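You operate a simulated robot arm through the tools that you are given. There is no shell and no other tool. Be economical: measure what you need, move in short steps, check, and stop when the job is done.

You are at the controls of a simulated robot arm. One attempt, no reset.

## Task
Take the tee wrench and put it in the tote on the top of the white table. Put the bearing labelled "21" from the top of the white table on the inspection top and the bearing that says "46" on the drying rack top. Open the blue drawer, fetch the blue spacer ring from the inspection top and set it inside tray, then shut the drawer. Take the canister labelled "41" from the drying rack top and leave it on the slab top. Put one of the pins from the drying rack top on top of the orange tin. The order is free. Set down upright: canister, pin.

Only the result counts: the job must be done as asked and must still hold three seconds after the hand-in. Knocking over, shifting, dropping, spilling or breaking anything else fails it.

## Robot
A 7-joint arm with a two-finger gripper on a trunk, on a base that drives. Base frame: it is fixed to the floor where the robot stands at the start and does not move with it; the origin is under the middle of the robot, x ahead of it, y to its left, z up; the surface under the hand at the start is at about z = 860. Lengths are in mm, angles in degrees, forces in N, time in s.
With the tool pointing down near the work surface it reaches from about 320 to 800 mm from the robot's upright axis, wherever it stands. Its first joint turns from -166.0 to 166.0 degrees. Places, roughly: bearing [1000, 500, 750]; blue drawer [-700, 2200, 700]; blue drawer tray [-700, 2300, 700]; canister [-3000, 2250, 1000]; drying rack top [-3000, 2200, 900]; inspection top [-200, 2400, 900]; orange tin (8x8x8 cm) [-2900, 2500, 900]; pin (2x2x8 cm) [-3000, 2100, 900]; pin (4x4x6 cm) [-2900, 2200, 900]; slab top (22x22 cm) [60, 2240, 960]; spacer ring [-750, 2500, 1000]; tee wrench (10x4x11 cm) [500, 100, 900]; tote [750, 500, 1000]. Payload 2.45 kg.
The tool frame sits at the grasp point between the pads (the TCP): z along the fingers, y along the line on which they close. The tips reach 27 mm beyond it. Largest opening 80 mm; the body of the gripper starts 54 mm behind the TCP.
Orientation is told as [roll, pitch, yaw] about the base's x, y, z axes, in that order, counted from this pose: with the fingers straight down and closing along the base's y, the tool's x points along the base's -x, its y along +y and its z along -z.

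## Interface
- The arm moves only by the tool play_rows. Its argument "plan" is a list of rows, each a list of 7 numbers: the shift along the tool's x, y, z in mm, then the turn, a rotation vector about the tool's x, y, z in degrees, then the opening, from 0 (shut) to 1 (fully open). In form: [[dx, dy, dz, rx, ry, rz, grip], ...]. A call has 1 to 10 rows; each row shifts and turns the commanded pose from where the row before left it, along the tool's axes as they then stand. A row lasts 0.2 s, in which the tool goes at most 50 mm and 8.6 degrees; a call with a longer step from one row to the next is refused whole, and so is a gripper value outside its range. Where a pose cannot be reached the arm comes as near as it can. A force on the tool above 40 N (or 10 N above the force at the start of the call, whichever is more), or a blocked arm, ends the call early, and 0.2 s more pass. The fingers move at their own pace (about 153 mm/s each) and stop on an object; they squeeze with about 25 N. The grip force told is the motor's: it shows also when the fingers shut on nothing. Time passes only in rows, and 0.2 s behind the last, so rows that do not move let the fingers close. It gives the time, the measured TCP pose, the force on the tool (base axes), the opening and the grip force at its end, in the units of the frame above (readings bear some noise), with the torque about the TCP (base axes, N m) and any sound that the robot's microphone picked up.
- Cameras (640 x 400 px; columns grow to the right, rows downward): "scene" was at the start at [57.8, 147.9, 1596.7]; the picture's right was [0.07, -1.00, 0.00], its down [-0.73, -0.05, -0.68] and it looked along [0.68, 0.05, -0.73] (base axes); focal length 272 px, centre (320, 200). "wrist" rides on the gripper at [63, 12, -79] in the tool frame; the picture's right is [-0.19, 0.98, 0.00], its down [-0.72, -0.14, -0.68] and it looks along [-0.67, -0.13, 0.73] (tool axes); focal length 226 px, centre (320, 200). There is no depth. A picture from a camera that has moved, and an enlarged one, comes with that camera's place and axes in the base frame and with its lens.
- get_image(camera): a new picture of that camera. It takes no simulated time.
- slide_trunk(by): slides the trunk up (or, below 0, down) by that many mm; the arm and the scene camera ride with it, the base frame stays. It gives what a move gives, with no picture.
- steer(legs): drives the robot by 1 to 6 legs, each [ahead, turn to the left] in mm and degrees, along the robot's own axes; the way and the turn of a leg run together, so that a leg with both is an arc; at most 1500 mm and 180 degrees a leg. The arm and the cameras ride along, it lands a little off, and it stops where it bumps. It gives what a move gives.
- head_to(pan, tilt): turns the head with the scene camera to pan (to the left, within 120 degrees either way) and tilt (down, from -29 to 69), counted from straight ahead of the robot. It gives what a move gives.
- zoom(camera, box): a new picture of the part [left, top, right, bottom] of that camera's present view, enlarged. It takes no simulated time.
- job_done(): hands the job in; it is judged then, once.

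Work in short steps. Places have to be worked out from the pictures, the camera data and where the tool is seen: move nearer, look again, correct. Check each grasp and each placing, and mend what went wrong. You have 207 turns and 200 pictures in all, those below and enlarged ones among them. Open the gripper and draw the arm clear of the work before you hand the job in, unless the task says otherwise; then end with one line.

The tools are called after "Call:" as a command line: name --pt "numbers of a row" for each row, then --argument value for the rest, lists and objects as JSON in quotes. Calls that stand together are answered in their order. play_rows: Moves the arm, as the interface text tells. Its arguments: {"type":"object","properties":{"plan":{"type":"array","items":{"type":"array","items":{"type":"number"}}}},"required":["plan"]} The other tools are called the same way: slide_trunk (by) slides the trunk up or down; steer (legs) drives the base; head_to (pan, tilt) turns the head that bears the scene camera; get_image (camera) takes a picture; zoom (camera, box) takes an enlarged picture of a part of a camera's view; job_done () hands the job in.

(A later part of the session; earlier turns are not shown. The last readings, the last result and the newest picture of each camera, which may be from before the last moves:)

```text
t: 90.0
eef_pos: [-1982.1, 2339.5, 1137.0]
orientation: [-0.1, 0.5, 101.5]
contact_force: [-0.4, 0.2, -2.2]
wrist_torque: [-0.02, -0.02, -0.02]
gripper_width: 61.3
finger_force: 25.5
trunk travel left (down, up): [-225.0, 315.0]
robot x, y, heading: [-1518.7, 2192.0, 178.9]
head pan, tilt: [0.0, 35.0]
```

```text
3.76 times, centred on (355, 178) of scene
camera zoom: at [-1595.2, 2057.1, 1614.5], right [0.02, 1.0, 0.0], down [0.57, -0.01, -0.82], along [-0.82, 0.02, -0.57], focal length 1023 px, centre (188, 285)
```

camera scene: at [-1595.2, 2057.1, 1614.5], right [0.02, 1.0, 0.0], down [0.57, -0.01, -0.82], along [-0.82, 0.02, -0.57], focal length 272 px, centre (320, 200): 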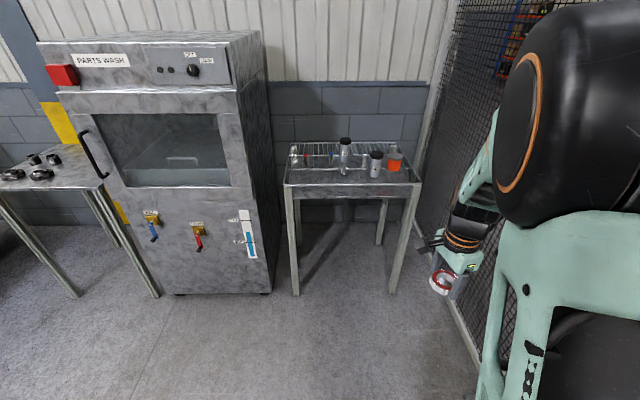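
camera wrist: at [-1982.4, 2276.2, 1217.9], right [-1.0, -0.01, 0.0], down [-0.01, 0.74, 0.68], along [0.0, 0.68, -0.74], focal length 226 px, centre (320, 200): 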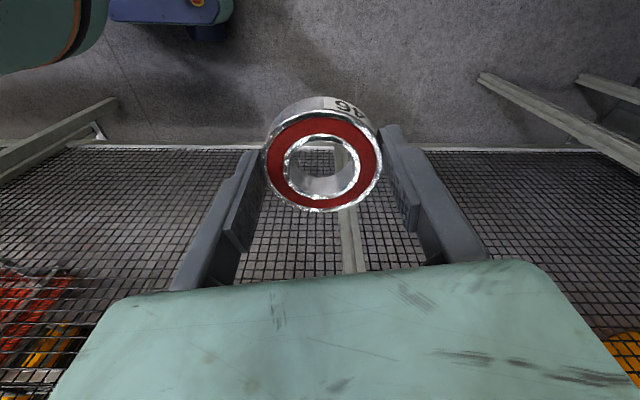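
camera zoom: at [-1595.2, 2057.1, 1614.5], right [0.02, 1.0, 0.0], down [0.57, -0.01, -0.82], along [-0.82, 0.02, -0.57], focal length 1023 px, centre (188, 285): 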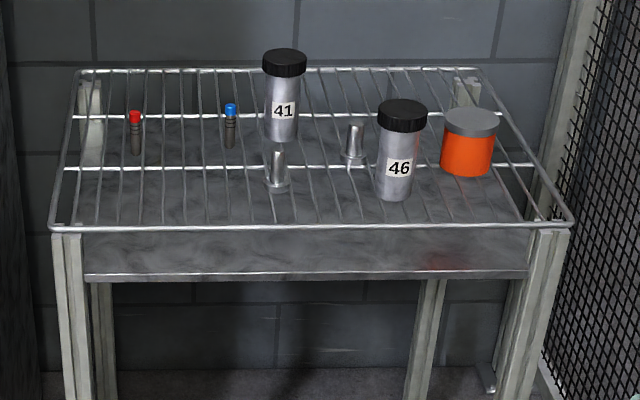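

The rack top spans x -2760..-3285, y 1903..2610, with "41" at about (-3027, 2236), the pins near (-2865, 2214) and (-2951, 2335), and the tin at (-2915, 2498). I drive closer, keeping the bearing above the canister tops.

Call:
play_rows --pt "0 0 -40 0 0 0 0" --pt "0 0 0 0 0 0 0"

Call:
steer --legs '[[830, 1]]'

Call:
head_to --pan 0 --tilt 48

Call:
get_image --camera "scene"

Call:
get_image --camera "wrist"

```text
t: 90.6
eef_pos: [-1981.8, 2342.6, 1175.9]
orientation: [-0.1, 0.4, 101.5]
contact_force: [1.0, -0.1, -2.7]
wrist_torque: [0.01, 0.01, 0.0]
gripper_width: 61.1
finger_force: 25.0
trunk travel left (down, up): [-225.0, 315.0]
robot x, y, heading: [-1525.9, 2192.8, 179.1]
head pan, tilt: [0.0, 35.0]
```

```text
t: 95.1
eef_pos: [-2831.8, 2327.0, 1177.7]
orientation: [-0.2, 0.5, 103.5]
contact_force: [-0.3, -0.3, -2.1]
wrist_torque: [0.0, 0.0, -0.03]
gripper_width: 60.9
finger_force: 24.7
trunk travel left (down, up): [-225.0, 315.0]
robot x, y, heading: [-2368.9, 2195.0, -179.2]
head pan, tilt: [0.0, 35.0]
```

```text
t: 95.8
eef_pos: [-2831.2, 2327.9, 1176.7]
orientation: [-0.1, 0.5, 103.5]
contact_force: [-1.0, -0.1, -1.8]
wrist_torque: [0.01, 0.0, 0.02]
gripper_width: 61.0
finger_force: 24.9
trunk travel left (down, up): [-225.0, 315.0]
robot x, y, heading: [-2366.7, 2197.5, -179.0]
head pan, tilt: [0.0, 48.0]
```

```text
159 pictures are left
camera scene: at [-2424.9, 2055.9, 1595.5], right [-0.02, 1.0, 0.0], down [0.74, 0.01, -0.67], along [-0.67, -0.01, -0.74], focal length 272 px, centre (320, 200)
```

scene: 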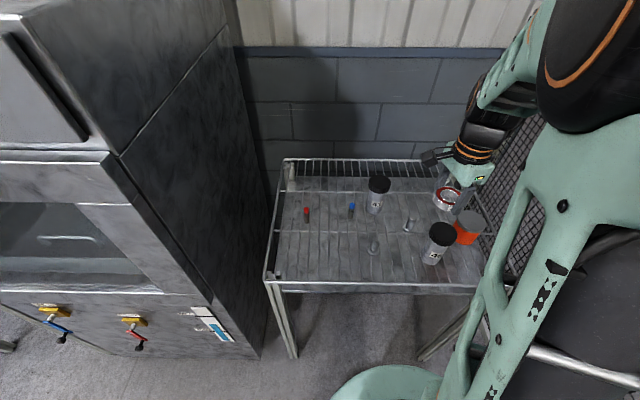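

```text
158 pictures are left
camera wrist: at [-2828.6, 2263.4, 1257.4], right [-1.0, -0.04, 0.0], down [-0.03, 0.74, 0.68], along [-0.02, 0.68, -0.74], focal length 226 px, centre (320, 200)
```

wrist: 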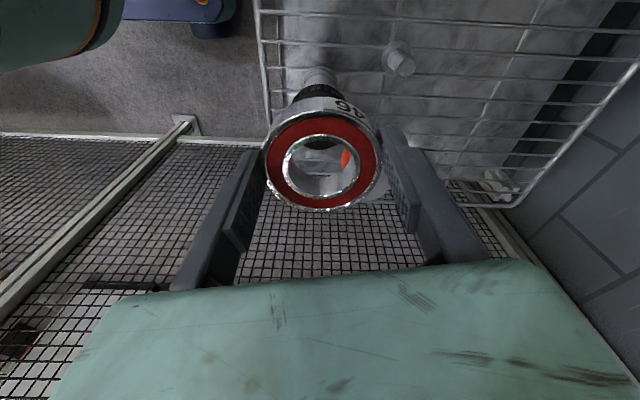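

Good view now. I zoom on the rack to place things precisely.

Call:
zoom --camera "scene" --box '[255, 150, 495, 300]'

```text
2.67 times, centred on (375, 225) of scene
camera zoom: at [-2424.9, 2055.9, 1595.5], right [-0.02, 1.0, 0.0], down [0.74, 0.01, -0.67], along [-0.67, -0.01, -0.74], focal length 725 px, centre (173, 133)
```

zoom: 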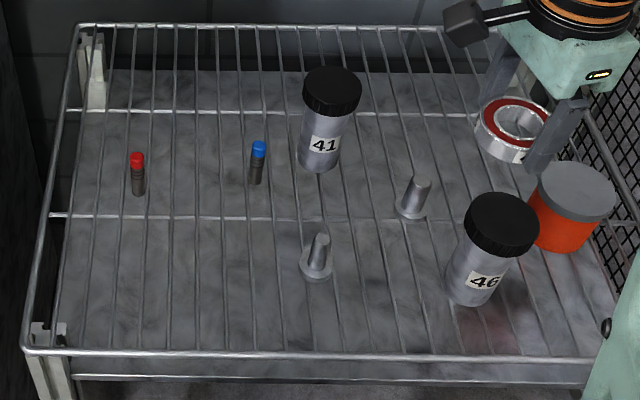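

Rack height is about 908. I choose the free spot (-2840, 2090) for the bearing and move over it.

Call:
play_rows --pt "45.8 12.8 0 0 0 0 0" --pt "45.8 12.8 0 0 0 0 0" --pt "45.8 12.8 0 0 0 0 0" --pt "45.8 12.8 0 0 0 0 0" --pt "45.8 12.8 0 0 0 0 0" --pt "0 0 45 0 0 0 0" --pt "0 0 45 0 0 0 0" --pt "0 0 45 0 0 0 0" --pt "0 0 0 0 0 0 0"

Call:
get_image --camera "scene"

Call:
get_image --camera "wrist"

```text
t: 97.8
eef_pos: [-2841.8, 2092.8, 1044.0]
orientation: [-0.1, 0.5, 103.4]
contact_force: [0.4, -0.4, -2.3]
wrist_torque: [0.0, -0.01, 0.0]
gripper_width: 61.3
finger_force: 25.0
trunk travel left (down, up): [-225.0, 315.0]
robot x, y, heading: [-2366.9, 2193.0, -179.1]
head pan, tilt: [0.0, 48.0]
```

```text
156 pictures are left
camera scene: at [-2424.9, 2055.9, 1595.5], right [-0.02, 1.0, 0.0], down [0.74, 0.01, -0.67], along [-0.67, -0.01, -0.74], focal length 272 px, centre (320, 200)
```

scene: 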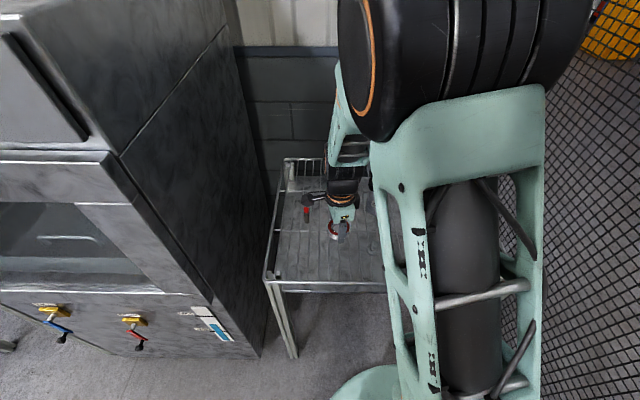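

```text
155 pictures are left
camera wrist: at [-2839.9, 2028.2, 1123.7], right [-1.0, -0.04, 0.0], down [-0.03, 0.74, 0.68], along [-0.03, 0.68, -0.74], focal length 226 px, centre (320, 200)
```

wrist: 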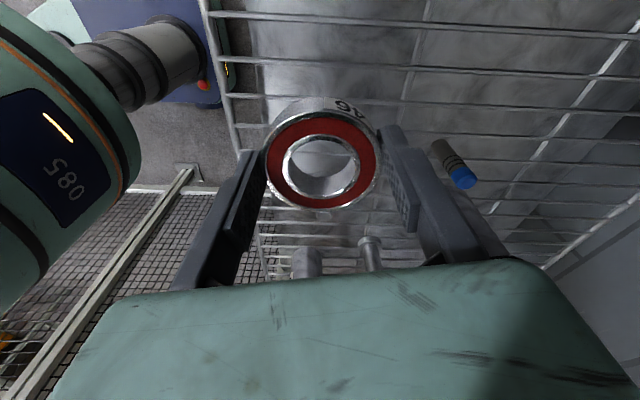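

The spot below is clear. I lower to near contact.

Call:
play_rows --pt "0 0 40 0 0 0 0" --pt "0 0 35 0 0 0 0" --pt "0 0 12 0 0 0 0" --pt "0 0 5 0 0 0 0" --pt "0 0 3 0 0 0 0" --pt "0 0 3 0 0 0 0" --pt "0 0 3 0 0 0 0"

Call:
get_image --camera "wrist"

```text
t: 99.4
eef_pos: [-2839.3, 2087.5, 942.5]
orientation: [-0.1, 0.4, 103.5]
contact_force: [-1.0, -0.3, -3.0]
wrist_torque: [0.02, 0.04, -0.02]
gripper_width: 61.0
finger_force: 25.2
trunk travel left (down, up): [-225.0, 315.0]
robot x, y, heading: [-2366.0, 2193.3, -179.1]
head pan, tilt: [0.0, 48.0]
```

```text
154 pictures are left
camera wrist: at [-2836.7, 2024.3, 1023.5], right [-1.0, -0.04, 0.0], down [-0.03, 0.74, 0.68], along [-0.03, 0.68, -0.74], focal length 226 px, centre (320, 200)
```

wrist: 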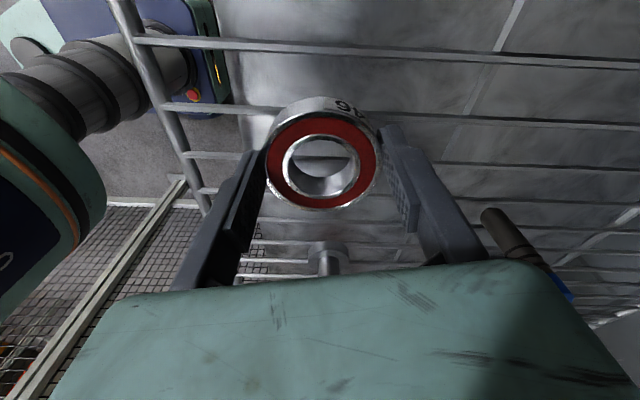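

Call:
play_rows --pt "0 0 2 0 0 0 0" --pt "0 0 2 0 0 0 0" --pt "0 0 2 0 0 0 0" --pt "0 0 2 0 0 0 0" --pt "0 0 2 0 0 0 0" --pt "0 0 2 0 0 0 0" --pt "0 0 2 0 0 0 0"

```text
t: 101.0
eef_pos: [-2837.8, 2087.3, 933.1]
orientation: [0.1, 0.5, 103.5]
contact_force: [6.6, 1.8, 26.7]
wrist_torque: [0.55, -0.95, -0.04]
gripper_width: 61.3
finger_force: 25.3
trunk travel left (down, up): [-225.0, 315.0]
robot x, y, heading: [-2365.4, 2196.7, -179.0]
head pan, tilt: [0.0, 48.0]
stopped in row 7: the force on the tool passed its limit at 46 N (the readings are from after the stop); the commanded pose is now the measured one
```

Contact made, so the bearing is on the wires. I release and rise.

Call:
play_rows --pt "0 0 -0.5 0 0 0 0" --pt "0 0 0 0 0 0 0.85" --pt "0 0 0 0 0 0 1" --pt "0 0 0 0 0 0 1" --pt "0 0 -30 0 0 0 1" --pt "0 0 -45 0 0 0 1" --pt "0 0 -45 0 0 0 1" --pt "0 0 -45 0 0 0 1" --pt "0 0 0 0 0 0 1"

Call:
get_image --camera "wrist"

Call:
zoom --camera "scene" --box '[255, 150, 495, 300]'

```text
t: 101.6
eef_pos: [-2840.7, 2087.6, 934.6]
orientation: [0.3, 0.5, 103.5]
contact_force: [0.4, 1.9, 32.3]
wrist_torque: [0.54, -1.16, 0.05]
gripper_width: 67.3
finger_force: 0.0
trunk travel left (down, up): [-225.0, 315.0]
robot x, y, heading: [-2366.3, 2193.6, -178.8]
head pan, tilt: [0.0, 48.0]
stopped in row 3: the force on the tool passed its limit at 44 N (the readings are from after the stop); the commanded pose is now the measured one
```

```text
153 pictures are left
camera wrist: at [-2837.6, 2023.6, 1016.1], right [-1.0, -0.04, 0.01], down [-0.03, 0.74, 0.67], along [-0.03, 0.67, -0.74], focal length 226 px, centre (320, 200)
```

wrist: 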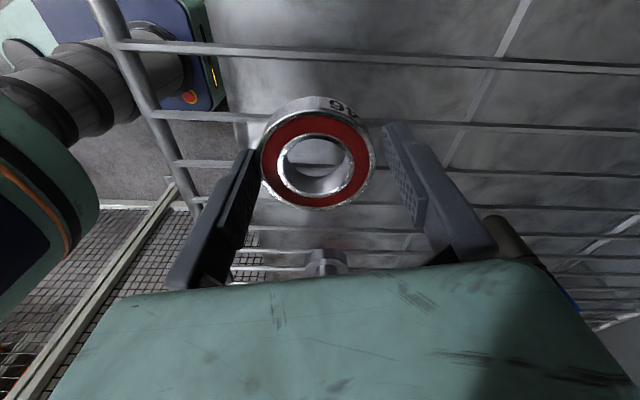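

```text
2.67 times, centred on (375, 225) of scene
camera zoom: at [-2422.4, 2056.3, 1595.8], right [-0.02, 1.0, 0.0], down [0.74, 0.01, -0.67], along [-0.67, -0.01, -0.74], focal length 725 px, centre (173, 133)
```

zoom: 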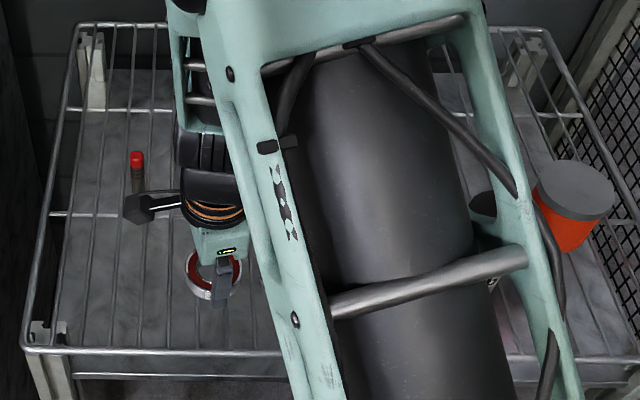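

A fingertip presses on a wire. I rise straight up a little, then open fully.

Call:
play_rows --pt "0 0 -4 0 0 0 0.85" --pt "0 0 -3 0 0 0 1" --pt "0 0 0 0 0 0 1" --pt "0 0 0 0 0 0 1"

Call:
get_image --camera "wrist"

```text
t: 102.6
eef_pos: [-2840.6, 2087.6, 939.9]
orientation: [0.2, 0.4, 103.5]
contact_force: [1.0, 0.6, -0.6]
wrist_torque: [0.02, 0.03, -0.04]
gripper_width: 79.8
finger_force: 0.1
trunk travel left (down, up): [-225.0, 315.0]
robot x, y, heading: [-2367.0, 2195.1, -179.0]
head pan, tilt: [0.0, 48.0]
```

```text
151 pictures are left
camera wrist: at [-2838.2, 2023.5, 1021.3], right [-1.0, -0.04, 0.0], down [-0.03, 0.74, 0.68], along [-0.03, 0.67, -0.74], focal length 226 px, centre (320, 200)
```

wrist: 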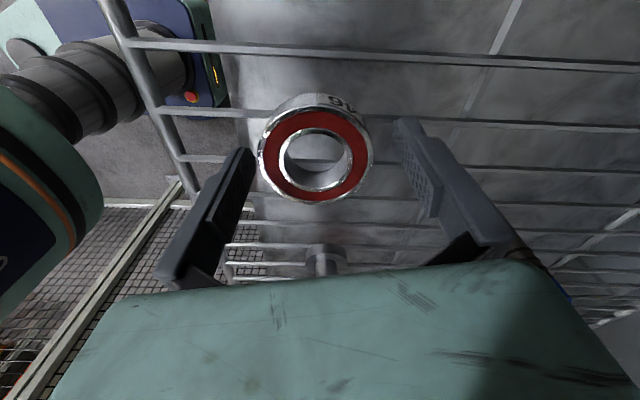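

Free. I rise and move toward the nearer metal pin at about (-2852, 2207).

Call:
play_rows --pt "0 0 -30 0 0 0 1" --pt "0 0 -45 0 0 0 1" --pt "0 0 -45 0 0 0 1" --pt "-39 -6 0 0 0 0 1" --pt "-39 -6 0 0 0 0 1" --pt "-40 -5 0 0 0 0 1" --pt "0 0 0 0 0 0 1"

Call:
get_image --camera "wrist"

Call:
zoom --camera "scene" --box '[255, 150, 495, 300]'

```text
t: 104.2
eef_pos: [-2855.7, 2204.5, 1054.8]
orientation: [0.1, 0.5, 103.4]
contact_force: [-0.1, -0.2, -0.1]
wrist_torque: [-0.03, 0.03, -0.01]
gripper_width: 79.9
finger_force: 0.1
trunk travel left (down, up): [-225.0, 315.0]
robot x, y, heading: [-2367.8, 2197.1, -179.0]
head pan, tilt: [0.0, 48.0]
```

```text
150 pictures are left
camera wrist: at [-2853.4, 2141.2, 1136.3], right [-1.0, -0.04, 0.0], down [-0.03, 0.74, 0.67], along [-0.03, 0.67, -0.74], focal length 226 px, centre (320, 200)
```

wrist: 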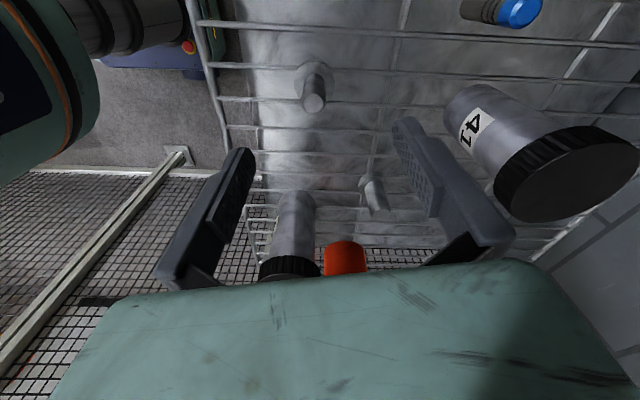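

```text
2.67 times, centred on (375, 225) of scene
camera zoom: at [-2424.8, 2056.1, 1595.5], right [-0.02, 1.0, 0.0], down [0.74, 0.01, -0.67], along [-0.67, -0.01, -0.74], focal length 725 px, centre (173, 133)
```

zoom: 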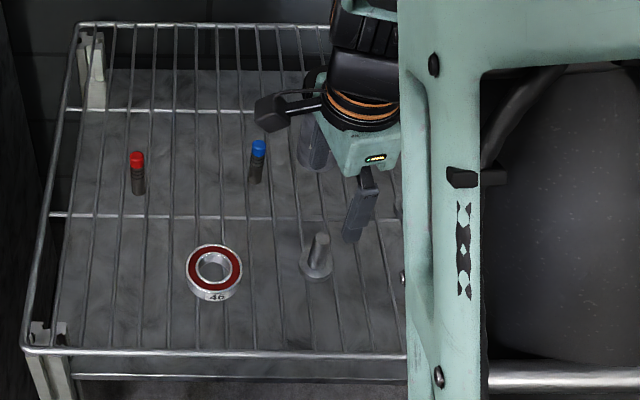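

The bearing sits well. The pin is at (-2852, 2201). I descend over its shaft to TCP z≈950.

Call:
play_rows --pt "4.3 -2.8 35 0 0 0 1" --pt "0 0 30 0 0 0 1" --pt "0 0 0 0 0 0 1"

Call:
get_image --camera "wrist"

```text
t: 105.0
eef_pos: [-2851.9, 2200.3, 992.7]
orientation: [0.2, 0.5, 103.5]
contact_force: [-0.5, -0.5, 0.8]
wrist_torque: [-0.02, -0.02, -0.03]
gripper_width: 80.0
finger_force: 0.0
trunk travel left (down, up): [-225.0, 315.0]
robot x, y, heading: [-2369.3, 2195.6, -179.1]
head pan, tilt: [0.0, 48.0]
```

```text
148 pictures are left
camera wrist: at [-2848.3, 2137.1, 1073.6], right [-1.0, -0.04, 0.0], down [-0.03, 0.74, 0.68], along [-0.03, 0.67, -0.74], focal length 226 px, centre (320, 200)
```

wrist: 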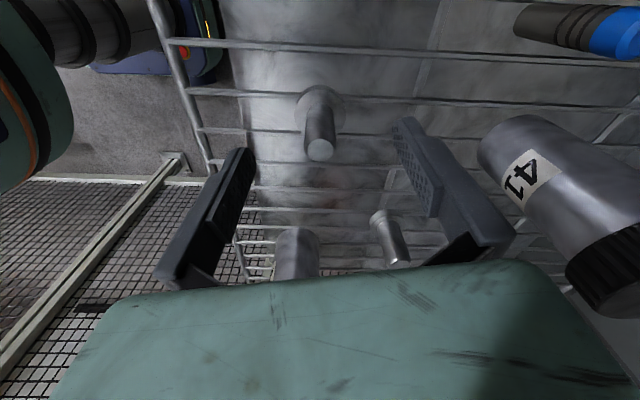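

Aligned. I descend 43 mm and close.

Call:
play_rows --pt "1 0 25 0 0 0 1" --pt "0 0 14 0 0 0 1" --pt "0 0 4 0 0 0 1" --pt "0 0 0 0 0 0 0.6" --pt "0 0 0 0 0 0 0.3" --pt "0 0 0 0 0 0 0" --pt "0 0 0 0 0 0 0" --pt "0 0 0 0 0 0 0"

Call:
get_image --camera "wrist"

```text
t: 106.8
eef_pos: [-2850.1, 2199.6, 950.3]
orientation: [0.3, 0.5, 103.5]
contact_force: [0.1, -0.8, 0.0]
wrist_torque: [-0.02, 0.03, 0.02]
gripper_width: 18.4
finger_force: 24.7
trunk travel left (down, up): [-225.0, 315.0]
robot x, y, heading: [-2369.1, 2193.6, -179.3]
head pan, tilt: [0.0, 48.0]
```

```text
147 pictures are left
camera wrist: at [-2846.6, 2136.6, 1031.6], right [-1.0, -0.04, 0.0], down [-0.03, 0.74, 0.68], along [-0.03, 0.67, -0.74], focal length 226 px, centre (320, 200)
```

wrist: 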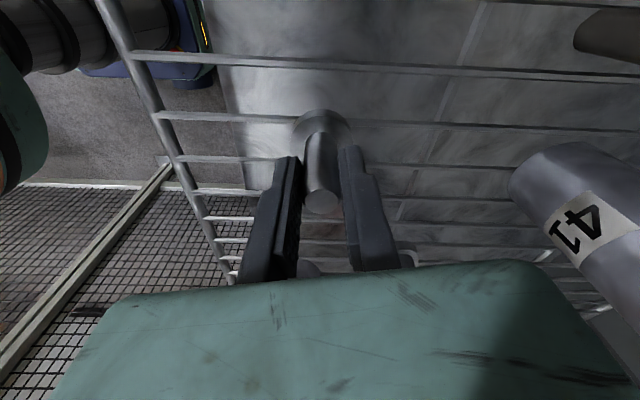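

Gripped at 18 mm. I lift above the canister tops and move toward the tin.

Call:
play_rows --pt "0 0 -20 0 0 0 0" --pt "0 0 -45 0 0 0 0" --pt "0 0 -45 0 0 0 0" --pt "0 0 -45 0 0 0 0" --pt "-47.5 -1.2 -4 0 0 0 0" --pt "-47.5 -1.2 -4 0 0 0 0" --pt "-47.5 -1.2 -4 0 0 0 0" --pt "-47.5 -1.2 0 0 0 0 0" --pt "-47.5 -1.2 0 0 0 0 0" --pt "0 0 0 0 0 0 0"

Call:
get_image --camera "wrist"

Call:
zoom --camera "scene" --box '[255, 150, 495, 300]'

```text
t: 109.0
eef_pos: [-2901.0, 2438.2, 1116.3]
orientation: [0.3, 0.6, 103.5]
contact_force: [-0.3, 0.7, -1.6]
wrist_torque: [-0.03, 0.0, 0.0]
gripper_width: 18.6
finger_force: 24.9
trunk travel left (down, up): [-225.0, 315.0]
robot x, y, heading: [-2365.3, 2197.1, -179.1]
head pan, tilt: [0.0, 48.0]
```

```text
146 pictures are left
camera wrist: at [-2897.6, 2375.2, 1197.5], right [-1.0, -0.04, 0.0], down [-0.03, 0.74, 0.67], along [-0.03, 0.67, -0.74], focal length 226 px, centre (320, 200)
```

wrist: 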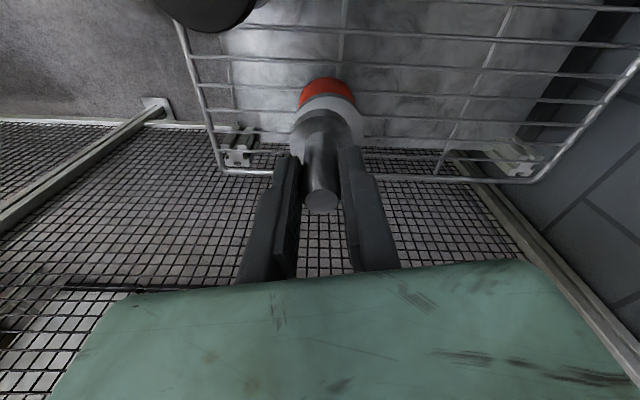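

```text
2.67 times, centred on (375, 225) of scene
camera zoom: at [-2424.8, 2056.1, 1595.5], right [-0.02, 1.0, 0.0], down [0.74, 0.01, -0.67], along [-0.67, -0.01, -0.74], focal length 725 px, centre (173, 133)
```

zoom: 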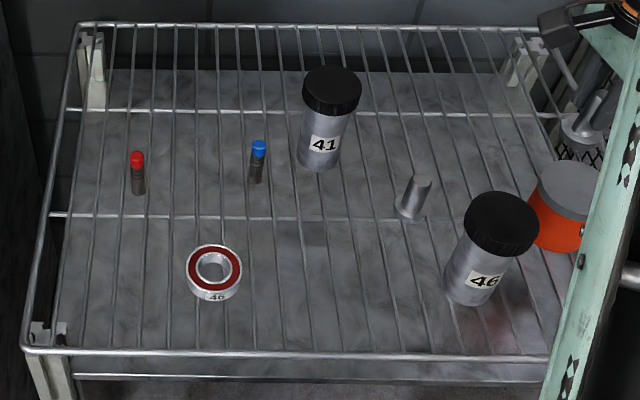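

The tin centre is about (-2909, 2480). I align and lower to near contact.

Call:
play_rows --pt "-42.7 -2 0 0 0 0 0" --pt "0 0 30 0 0 0 0" --pt "0 0 25 0 0 0 0" --pt "0 0 0 0 0 0 0"

Call:
get_image --camera "wrist"

Call:
get_image --camera "scene"

```text
t: 110.0
eef_pos: [-2905.6, 2479.1, 1061.3]
orientation: [0.2, 0.5, 103.4]
contact_force: [0.6, 0.6, -2.2]
wrist_torque: [-0.01, -0.01, -0.01]
gripper_width: 18.7
finger_force: 25.3
trunk travel left (down, up): [-225.0, 315.0]
robot x, y, heading: [-2362.4, 2193.9, -178.9]
head pan, tilt: [0.0, 48.0]
```

```text
144 pictures are left
camera wrist: at [-2903.6, 2416.5, 1142.0], right [-1.0, -0.04, 0.0], down [-0.03, 0.74, 0.67], along [-0.03, 0.67, -0.74], focal length 226 px, centre (320, 200)
```

wrist: 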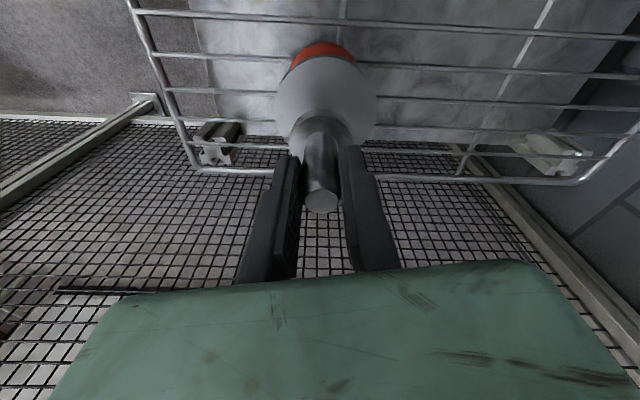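

```text
143 pictures are left
camera scene: at [-2424.8, 2056.5, 1595.6], right [-0.02, 1.0, 0.0], down [0.74, 0.01, -0.67], along [-0.67, -0.01, -0.74], focal length 272 px, centre (320, 200)
```

scene: 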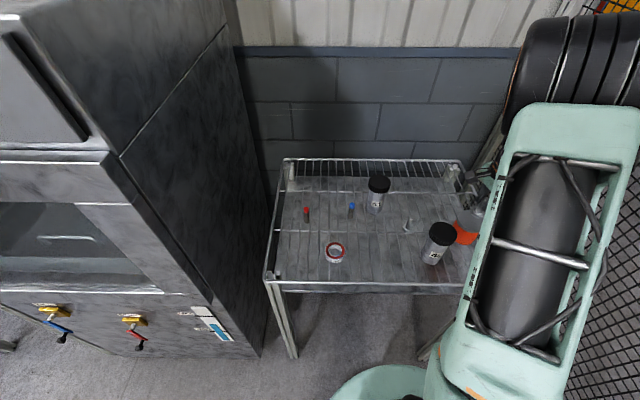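

Slight correction, then I lower to contact in small steps.

Call:
play_rows --pt "-2.9 3.4 10 0 0 0 0" --pt "0 0 10 0 0 0 0" --pt "0 0 3 0 0 0 0" --pt "0 0 2 0 0 0 0" --pt "0 0 2 0 0 0 0"

```text
t: 111.2
eef_pos: [-2908.3, 2480.1, 1034.5]
orientation: [0.3, 0.5, 103.5]
contact_force: [-1.0, -0.8, -2.1]
wrist_torque: [0.0, 0.0, -0.03]
gripper_width: 18.4
finger_force: 25.0
trunk travel left (down, up): [-225.0, 315.0]
robot x, y, heading: [-2367.4, 2190.9, -179.2]
head pan, tilt: [0.0, 48.0]
```

Call:
play_rows --pt "0 0 1.5 0 0 0 0" --pt "0 0 1.5 0 0 0 0" --pt "0 0 0 0 0 0 0"

Call:
get_image --camera "wrist"

```text
t: 112.0
eef_pos: [-2908.5, 2479.0, 1029.5]
orientation: [0.2, 0.5, 103.5]
contact_force: [1.0, 0.1, -2.2]
wrist_torque: [-0.04, 0.0, -0.03]
gripper_width: 18.6
finger_force: 25.1
trunk travel left (down, up): [-225.0, 315.0]
robot x, y, heading: [-2366.5, 2197.1, -179.0]
head pan, tilt: [0.0, 48.0]
```

```text
142 pictures are left
camera wrist: at [-2907.2, 2415.4, 1111.4], right [-1.0, -0.04, 0.0], down [-0.03, 0.74, 0.67], along [-0.03, 0.67, -0.74], focal length 226 px, centre (320, 200)
```

wrist: 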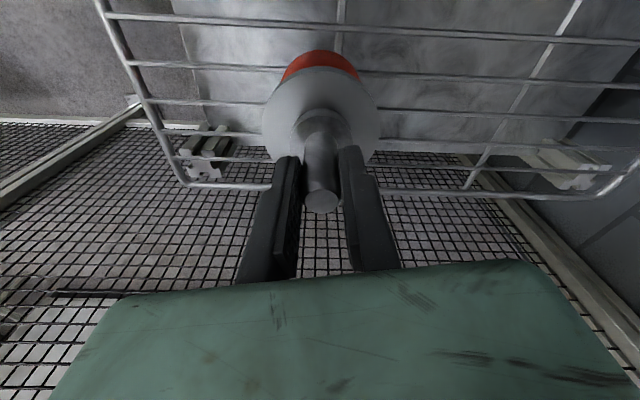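

Call:
play_rows --pt "0 0 1.5 0 0 0 0" --pt "0 0 1.5 0 0 0 0" --pt "0 0 0 0 0 0 0"

```text
t: 112.8
eef_pos: [-2907.6, 2477.7, 1026.6]
orientation: [0.1, 0.4, 103.5]
contact_force: [0.4, -0.1, -1.4]
wrist_torque: [-0.04, -0.01, 0.01]
gripper_width: 18.5
finger_force: 24.9
trunk travel left (down, up): [-225.0, 315.0]
robot x, y, heading: [-2364.9, 2197.8, -179.4]
head pan, tilt: [0.0, 48.0]
```

Call:
play_rows --pt "0 0 1.5 0 0 0 0" --pt "0 0 1.5 0 0 0 0" --pt "0 0 1.5 0 0 0 0" --pt "0 0 0 0 0 0 0"

Call:
get_image --camera "wrist"

```text
t: 113.8
eef_pos: [-2908.7, 2478.3, 1024.0]
orientation: [0.4, 0.4, 103.6]
contact_force: [-0.7, -0.2, 22.7]
wrist_torque: [0.15, -0.28, 0.01]
gripper_width: 18.6
finger_force: 25.8
trunk travel left (down, up): [-225.0, 315.0]
robot x, y, heading: [-2371.1, 2194.7, -179.1]
head pan, tilt: [0.0, 48.0]
```

```text
141 pictures are left
camera wrist: at [-2905.8, 2414.5, 1104.9], right [-1.0, -0.04, 0.01], down [-0.03, 0.74, 0.68], along [-0.03, 0.68, -0.74], focal length 226 px, centre (320, 200)
```

wrist: 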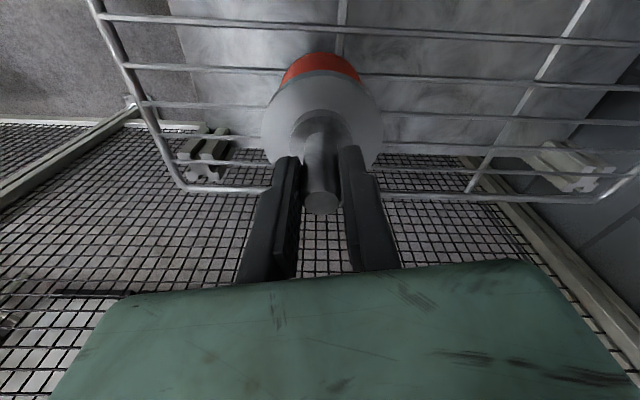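

The pin is seated on the lid. I ease off, open slightly, then rise.

Call:
play_rows --pt "0 0 -1.2 0 0 0 0" --pt "0 0 0 0 0 0 0.35" --pt "0 0 0 0 0 0 0.6" --pt "0 0 -15 0 0 0 0.6" --pt "0 0 -30 0 0 0 0.6" --pt "0 0 -45 0 0 0 0.6" --pt "0 0 -30 0 0 0 1" --pt "0 0 0 0 0 0 1"

Call:
get_image --camera "wrist"

```text
t: 115.6
eef_pos: [-2910.5, 2481.2, 1142.8]
orientation: [0.2, 0.5, 103.5]
contact_force: [-1.3, -0.1, 0.4]
wrist_torque: [-0.01, 0.0, 0.03]
gripper_width: 80.0
finger_force: 0.1
trunk travel left (down, up): [-225.0, 315.0]
robot x, y, heading: [-2367.2, 2196.2, -179.2]
head pan, tilt: [0.0, 48.0]
```

```text
140 pictures are left
camera wrist: at [-2908.2, 2417.4, 1224.8], right [-1.0, -0.04, 0.0], down [-0.03, 0.74, 0.67], along [-0.03, 0.67, -0.74], focal length 226 px, centre (320, 200)
```

wrist: 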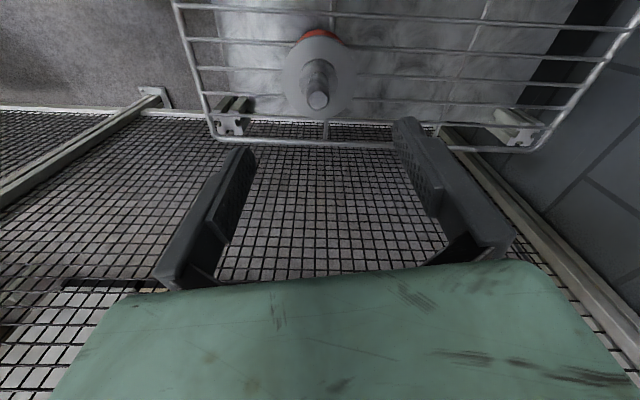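

The pin stands on the tin. Next is canister "41", cap centre about (-3005, 2227), top ~1031. I move above it.

Call:
play_rows --pt "37.5 25.3 0 0 0 0 1" --pt "37.5 25.3 0 0 0 0 1" --pt "37.5 25.3 0 0 0 0 1" --pt "37.5 25.3 0 0 0 0 1" --pt "37.5 25.3 0 0 0 0 1" --pt "37.5 25.3 0 0 0 0 1" --pt "0 0 0 0 0 0 1"

Call:
get_image --camera "wrist"

Call:
get_image --camera "scene"

```text
t: 117.2
eef_pos: [-3001.8, 2226.9, 1146.6]
orientation: [0.2, 0.6, 103.4]
contact_force: [-0.2, -0.5, -0.5]
wrist_torque: [0.03, -0.01, 0.04]
gripper_width: 79.9
finger_force: 0.0
trunk travel left (down, up): [-225.0, 315.0]
robot x, y, heading: [-2367.1, 2190.5, -179.1]
head pan, tilt: [0.0, 48.0]
```

```text
139 pictures are left
camera wrist: at [-2999.7, 2162.3, 1226.6], right [-1.0, -0.04, 0.0], down [-0.03, 0.74, 0.68], along [-0.03, 0.67, -0.74], focal length 226 px, centre (320, 200)
```

wrist: 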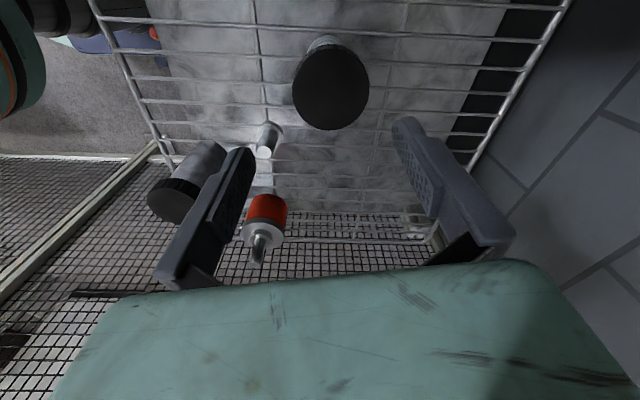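

```text
138 pictures are left
camera scene: at [-2424.6, 2055.8, 1595.5], right [-0.02, 1.0, 0.0], down [0.74, 0.01, -0.67], along [-0.67, -0.01, -0.74], focal length 272 px, centre (320, 200)
```

scene: 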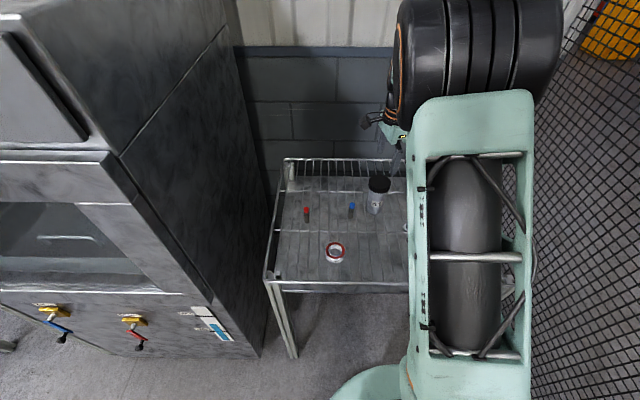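

The cap is near (-3010, 2219) and about 62 mm wide. I correct and lower part way.

Call:
play_rows --pt "5.9 9.6 30 0 0 0 1" --pt "0 0 40 0 0 0 1" --pt "0 0 0 0 0 0 1"

Call:
get_image --camera "wrist"

Call:
zoom --camera "scene" --box '[340, 110, 440, 230]'

```text
t: 118.0
eef_pos: [-3009.6, 2216.3, 1075.6]
orientation: [0.2, 0.5, 103.5]
contact_force: [0.6, 0.9, -0.6]
wrist_torque: [0.01, 0.0, -0.04]
gripper_width: 79.9
finger_force: 0.1
trunk travel left (down, up): [-225.0, 315.0]
robot x, y, heading: [-2368.0, 2193.5, -179.0]
head pan, tilt: [0.0, 48.0]
```

```text
137 pictures are left
camera wrist: at [-3007.8, 2152.7, 1157.8], right [-1.0, -0.04, 0.0], down [-0.03, 0.74, 0.68], along [-0.03, 0.67, -0.74], focal length 226 px, centre (320, 200)
```

wrist: 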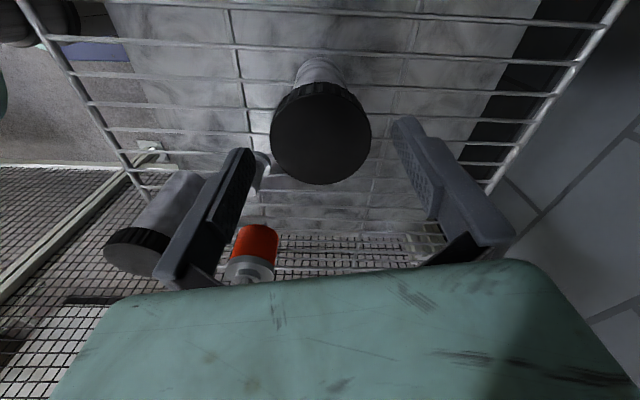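

```text
3.33 times, centred on (390, 170) of scene
camera zoom: at [-2424.6, 2055.9, 1595.5], right [-0.02, 1.0, 0.0], down [0.74, 0.01, -0.67], along [-0.67, -0.01, -0.74], focal length 906 px, centre (87, 300)
```

zoom: 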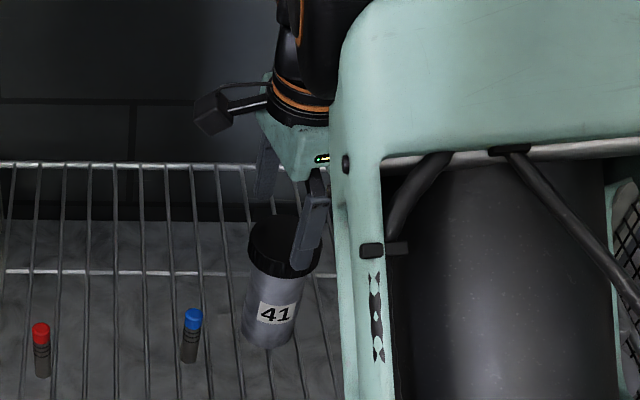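

Centred. I lower to TCP z≈1016 and close on the cap.

Call:
play_rows --pt "0 1 25 0 0 0 1" --pt "0 0 25 0 0 0 1" --pt "0 0 9 0 0 0 1" --pt "0 0 0 0 0 0 1" --pt "0 0 0 0 0 0 0.8" --pt "0 0 0 0 0 0 0.5" --pt "0 0 0 0 0 0 0" --pt "0 0 0 0 0 0 0"

Call:
get_image --camera "wrist"

```text
t: 119.8
eef_pos: [-3011.3, 2215.7, 1017.8]
orientation: [0.1, 0.5, 103.4]
contact_force: [-0.2, -0.6, -2.7]
wrist_torque: [-0.02, -0.03, 0.04]
gripper_width: 62.9
finger_force: 25.0
trunk travel left (down, up): [-225.0, 315.0]
robot x, y, heading: [-2364.5, 2196.9, -179.0]
head pan, tilt: [0.0, 48.0]
```

```text
135 pictures are left
camera wrist: at [-3008.6, 2152.5, 1098.8], right [-1.0, -0.04, 0.0], down [-0.03, 0.74, 0.68], along [-0.03, 0.67, -0.74], focal length 226 px, centre (320, 200)
```

wrist: 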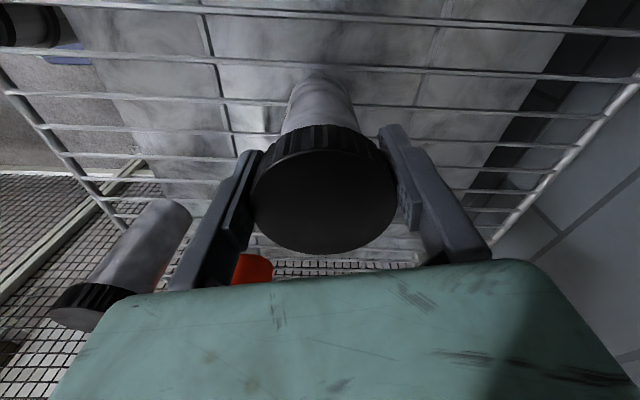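

Held at 63 mm. I lift it well clear.

Call:
play_rows --pt "0 0 -15 0 0 0 0" --pt "0 0 -40 0 0 0 0" --pt "0 0 -45 0 0 0 0" --pt "0 0 -45 0 0 0 0" --pt "0 0 -20 0 0 0 0" --pt "0 0 0 0 0 0 0"

Call:
get_image --camera "wrist"

Call:
get_image --camera "scene"

```text
t: 121.2
eef_pos: [-3011.7, 2215.8, 1183.6]
orientation: [0.2, 0.5, 103.5]
contact_force: [-0.1, 0.6, -3.6]
wrist_torque: [-0.05, -0.02, -0.01]
gripper_width: 63.0
finger_force: 25.2
trunk travel left (down, up): [-225.0, 315.0]
robot x, y, heading: [-2367.5, 2196.3, -179.1]
head pan, tilt: [0.0, 48.0]
```

```text
134 pictures are left
camera wrist: at [-3009.3, 2152.7, 1265.1], right [-1.0, -0.04, 0.0], down [-0.03, 0.74, 0.68], along [-0.03, 0.67, -0.74], focal length 226 px, centre (320, 200)
```

wrist: 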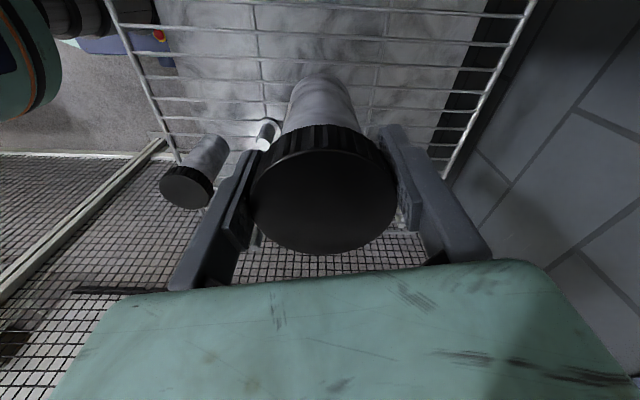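

```text
133 pictures are left
camera scene: at [-2425.1, 2055.8, 1595.4], right [-0.02, 1.0, 0.0], down [0.74, 0.01, -0.67], along [-0.67, -0.01, -0.74], focal length 272 px, centre (320, 200)
```

scene: 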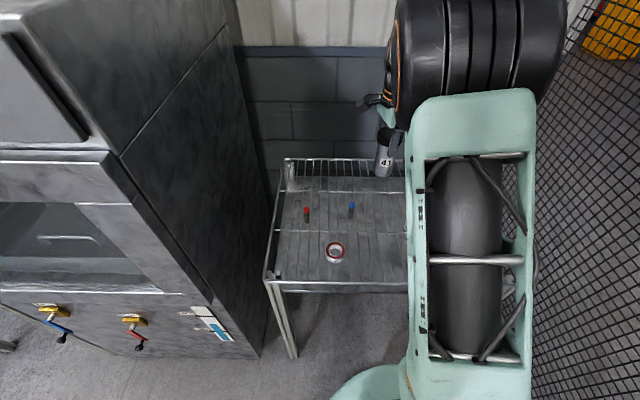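

Lifted cleanly. I back away and drive to in front of the inspection table.

Call:
steer --legs '[[-900, 0], [0, 90], [1000, 0], [0, 90], [1450, 0], [0, 90]]'

Call:
head_to --pan 10 --tilt 30

Call:
get_image --camera "scene"

Call:
get_image --camera "wrist"

```text
t: 149.6
eef_pos: [36.6, 1906.8, 1183.8]
orientation: [0.2, 0.4, 15.5]
contact_force: [0.1, -0.4, -3.0]
wrist_torque: [0.0, 0.03, 0.02]
gripper_width: 62.3
finger_force: 24.6
trunk travel left (down, up): [-225.0, 315.0]
robot x, y, heading: [41.1, 1260.3, 92.7]
head pan, tilt: [0.0, 48.0]
```

```text
t: 150.4
eef_pos: [36.3, 1908.0, 1183.7]
orientation: [0.2, 0.5, 15.4]
contact_force: [-0.6, 0.4, -3.4]
wrist_torque: [-0.02, 0.02, -0.04]
gripper_width: 62.0
finger_force: 25.3
trunk travel left (down, up): [-225.0, 315.0]
robot x, y, heading: [42.2, 1259.5, 93.2]
head pan, tilt: [10.0, 30.0]
```

```text
132 pictures are left
camera scene: at [-123.4, 1324.2, 1622.2], right [0.97, 0.22, 0.0], down [0.11, -0.49, -0.87], along [-0.19, 0.84, -0.5], focal length 272 px, centre (320, 200)
```

scene: 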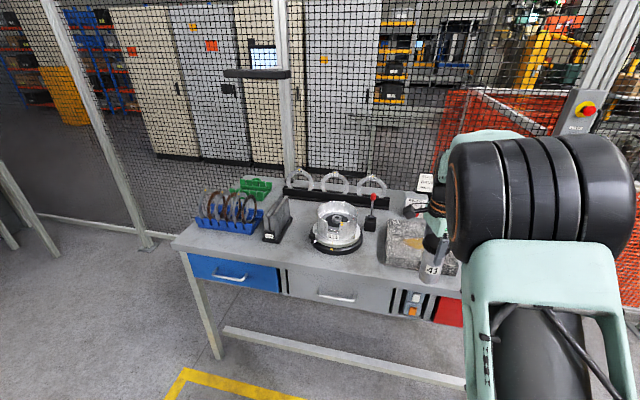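

```text
131 pictures are left
camera wrist: at [-27.3, 1902.1, 1264.8], right [-0.08, 1.0, 0.0], down [0.74, 0.05, 0.68], along [0.67, 0.05, -0.74], focal length 226 px, centre (320, 200)
```

wrist: 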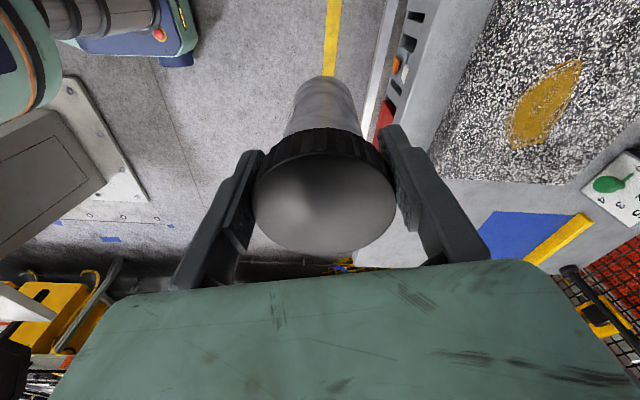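

The granite slab is ahead. I zoom on the bench top to map everything.

Call:
zoom --camera "scene" --box '[165, 165, 345, 320]'

Call:
zoom --camera "scene" --box '[270, 150, 480, 330]'

```text
2.58 times, centred on (255, 242) of scene
camera zoom: at [-123.4, 1324.2, 1622.2], right [0.97, 0.22, 0.0], down [0.11, -0.49, -0.87], along [-0.19, 0.84, -0.5], focal length 702 px, centre (488, 90)
```

zoom: 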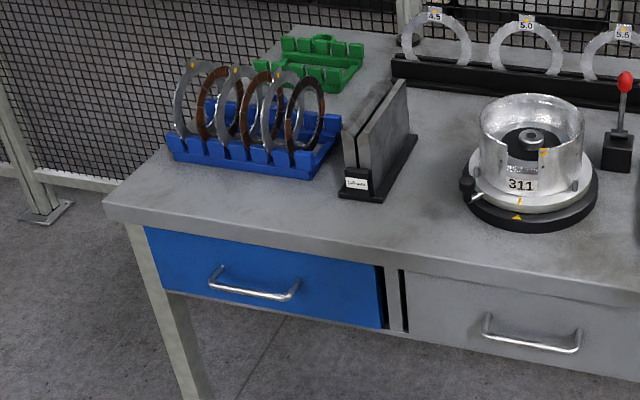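

```text
2.22 times, centred on (375, 240) of scene
camera zoom: at [-123.4, 1324.2, 1622.2], right [0.97, 0.22, 0.0], down [0.11, -0.49, -0.87], along [-0.19, 0.84, -0.5], focal length 604 px, centre (198, 111)
```

zoom: 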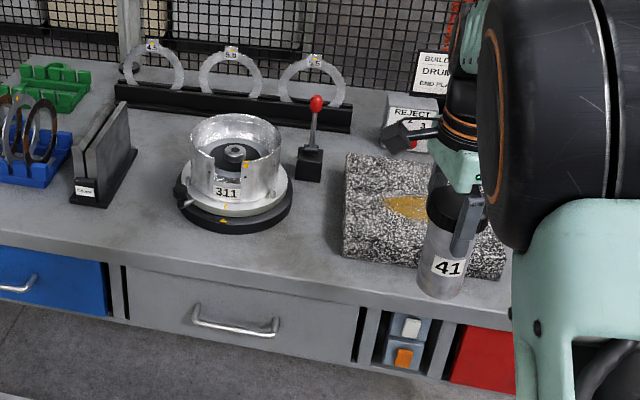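

Slab centre estimated near (70, 2213). I drive 300 mm ahead, which puts the canister over the slab at height ~1070.

Call:
steer --legs '[[300, -2]]'

Call:
head_to --pan 0 --tilt 45

Call:
get_image --camera "scene"

Call:
get_image --camera "wrist"

```text
t: 152.4
eef_pos: [41.6, 2208.8, 1184.7]
orientation: [0.2, 0.4, 14.0]
contact_force: [0.0, 0.4, -3.4]
wrist_torque: [-0.02, 0.04, 0.02]
gripper_width: 62.1
finger_force: 25.1
trunk travel left (down, up): [-225.0, 315.0]
robot x, y, heading: [24.6, 1562.3, 91.4]
head pan, tilt: [10.0, 30.0]
```

```text
t: 153.2
eef_pos: [41.4, 2207.4, 1184.1]
orientation: [0.2, 0.4, 14.0]
contact_force: [-0.1, -0.4, -3.4]
wrist_torque: [-0.02, 0.05, -0.01]
gripper_width: 62.3
finger_force: 24.7
trunk travel left (down, up): [-225.0, 315.0]
robot x, y, heading: [23.5, 1563.6, 91.3]
head pan, tilt: [0.0, 45.0]
```

```text
128 pictures are left
camera scene: at [-117.6, 1622.2, 1599.7], right [1.0, 0.03, 0.0], down [0.02, -0.71, -0.71], along [-0.02, 0.71, -0.71], focal length 272 px, centre (320, 200)
```

scene: 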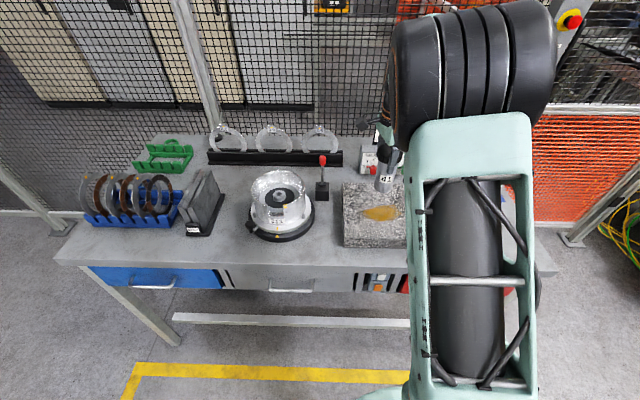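

```text
127 pictures are left
camera wrist: at [-22.5, 2204.9, 1264.7], right [-0.05, 1.0, 0.0], down [0.74, 0.04, 0.68], along [0.67, 0.04, -0.74], focal length 226 px, centre (320, 200)
```

wrist: 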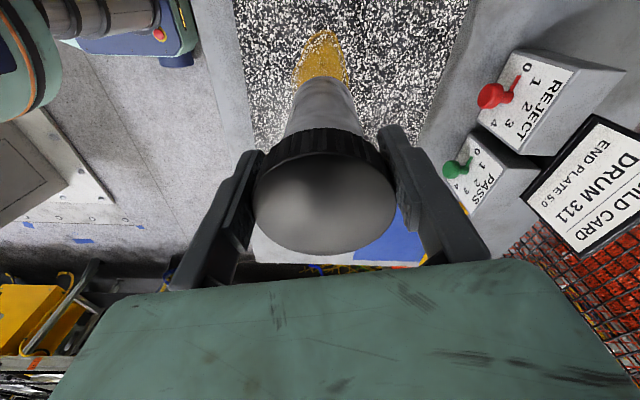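

The slab centre is near (48, 2235) with its top at about 960–980. I align and lower toward contact.

Call:
play_rows --pt "-13.6 25.5 0 0 0 0 0" --pt "0 0 35 0 0 0 0" --pt "0 0 25 0 0 0 0" --pt "0 0 10 0 0 0 0" --pt "0 0 0 0 0 0 0"

Call:
get_image --camera "wrist"

Call:
zoom --camera "scene" --box '[320, 110, 440, 270]'

```text
t: 154.4
eef_pos: [47.8, 2237.2, 1113.8]
orientation: [0.3, 0.5, 13.9]
contact_force: [-0.3, -0.1, -3.7]
wrist_torque: [0.0, 0.02, 0.0]
gripper_width: 62.4
finger_force: 25.2
trunk travel left (down, up): [-225.0, 315.0]
robot x, y, heading: [26.8, 1562.6, 91.4]
head pan, tilt: [0.0, 45.0]
```

```text
126 pictures are left
camera wrist: at [-15.4, 2233.6, 1193.6], right [-0.05, 1.0, 0.0], down [0.74, 0.04, 0.68], along [0.67, 0.03, -0.74], focal length 226 px, centre (320, 200)
```

wrist: 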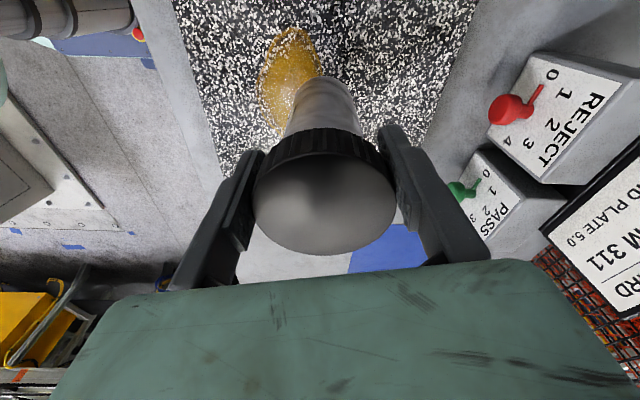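

```text
2.50 times, centred on (380, 190) of scene
camera zoom: at [-117.7, 1622.1, 1599.7], right [1.0, 0.03, 0.0], down [0.02, -0.71, -0.71], along [-0.02, 0.71, -0.71], focal length 680 px, centre (170, 225)
```

zoom: 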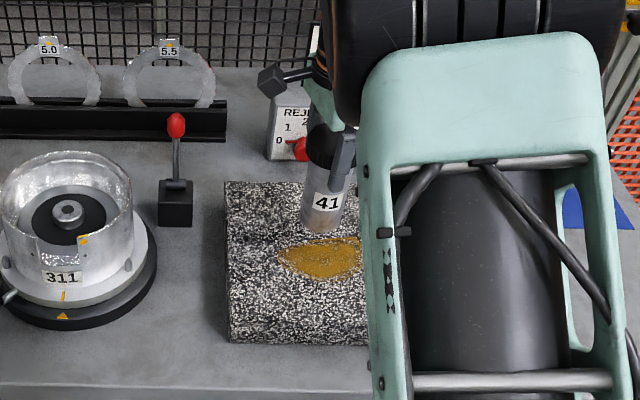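

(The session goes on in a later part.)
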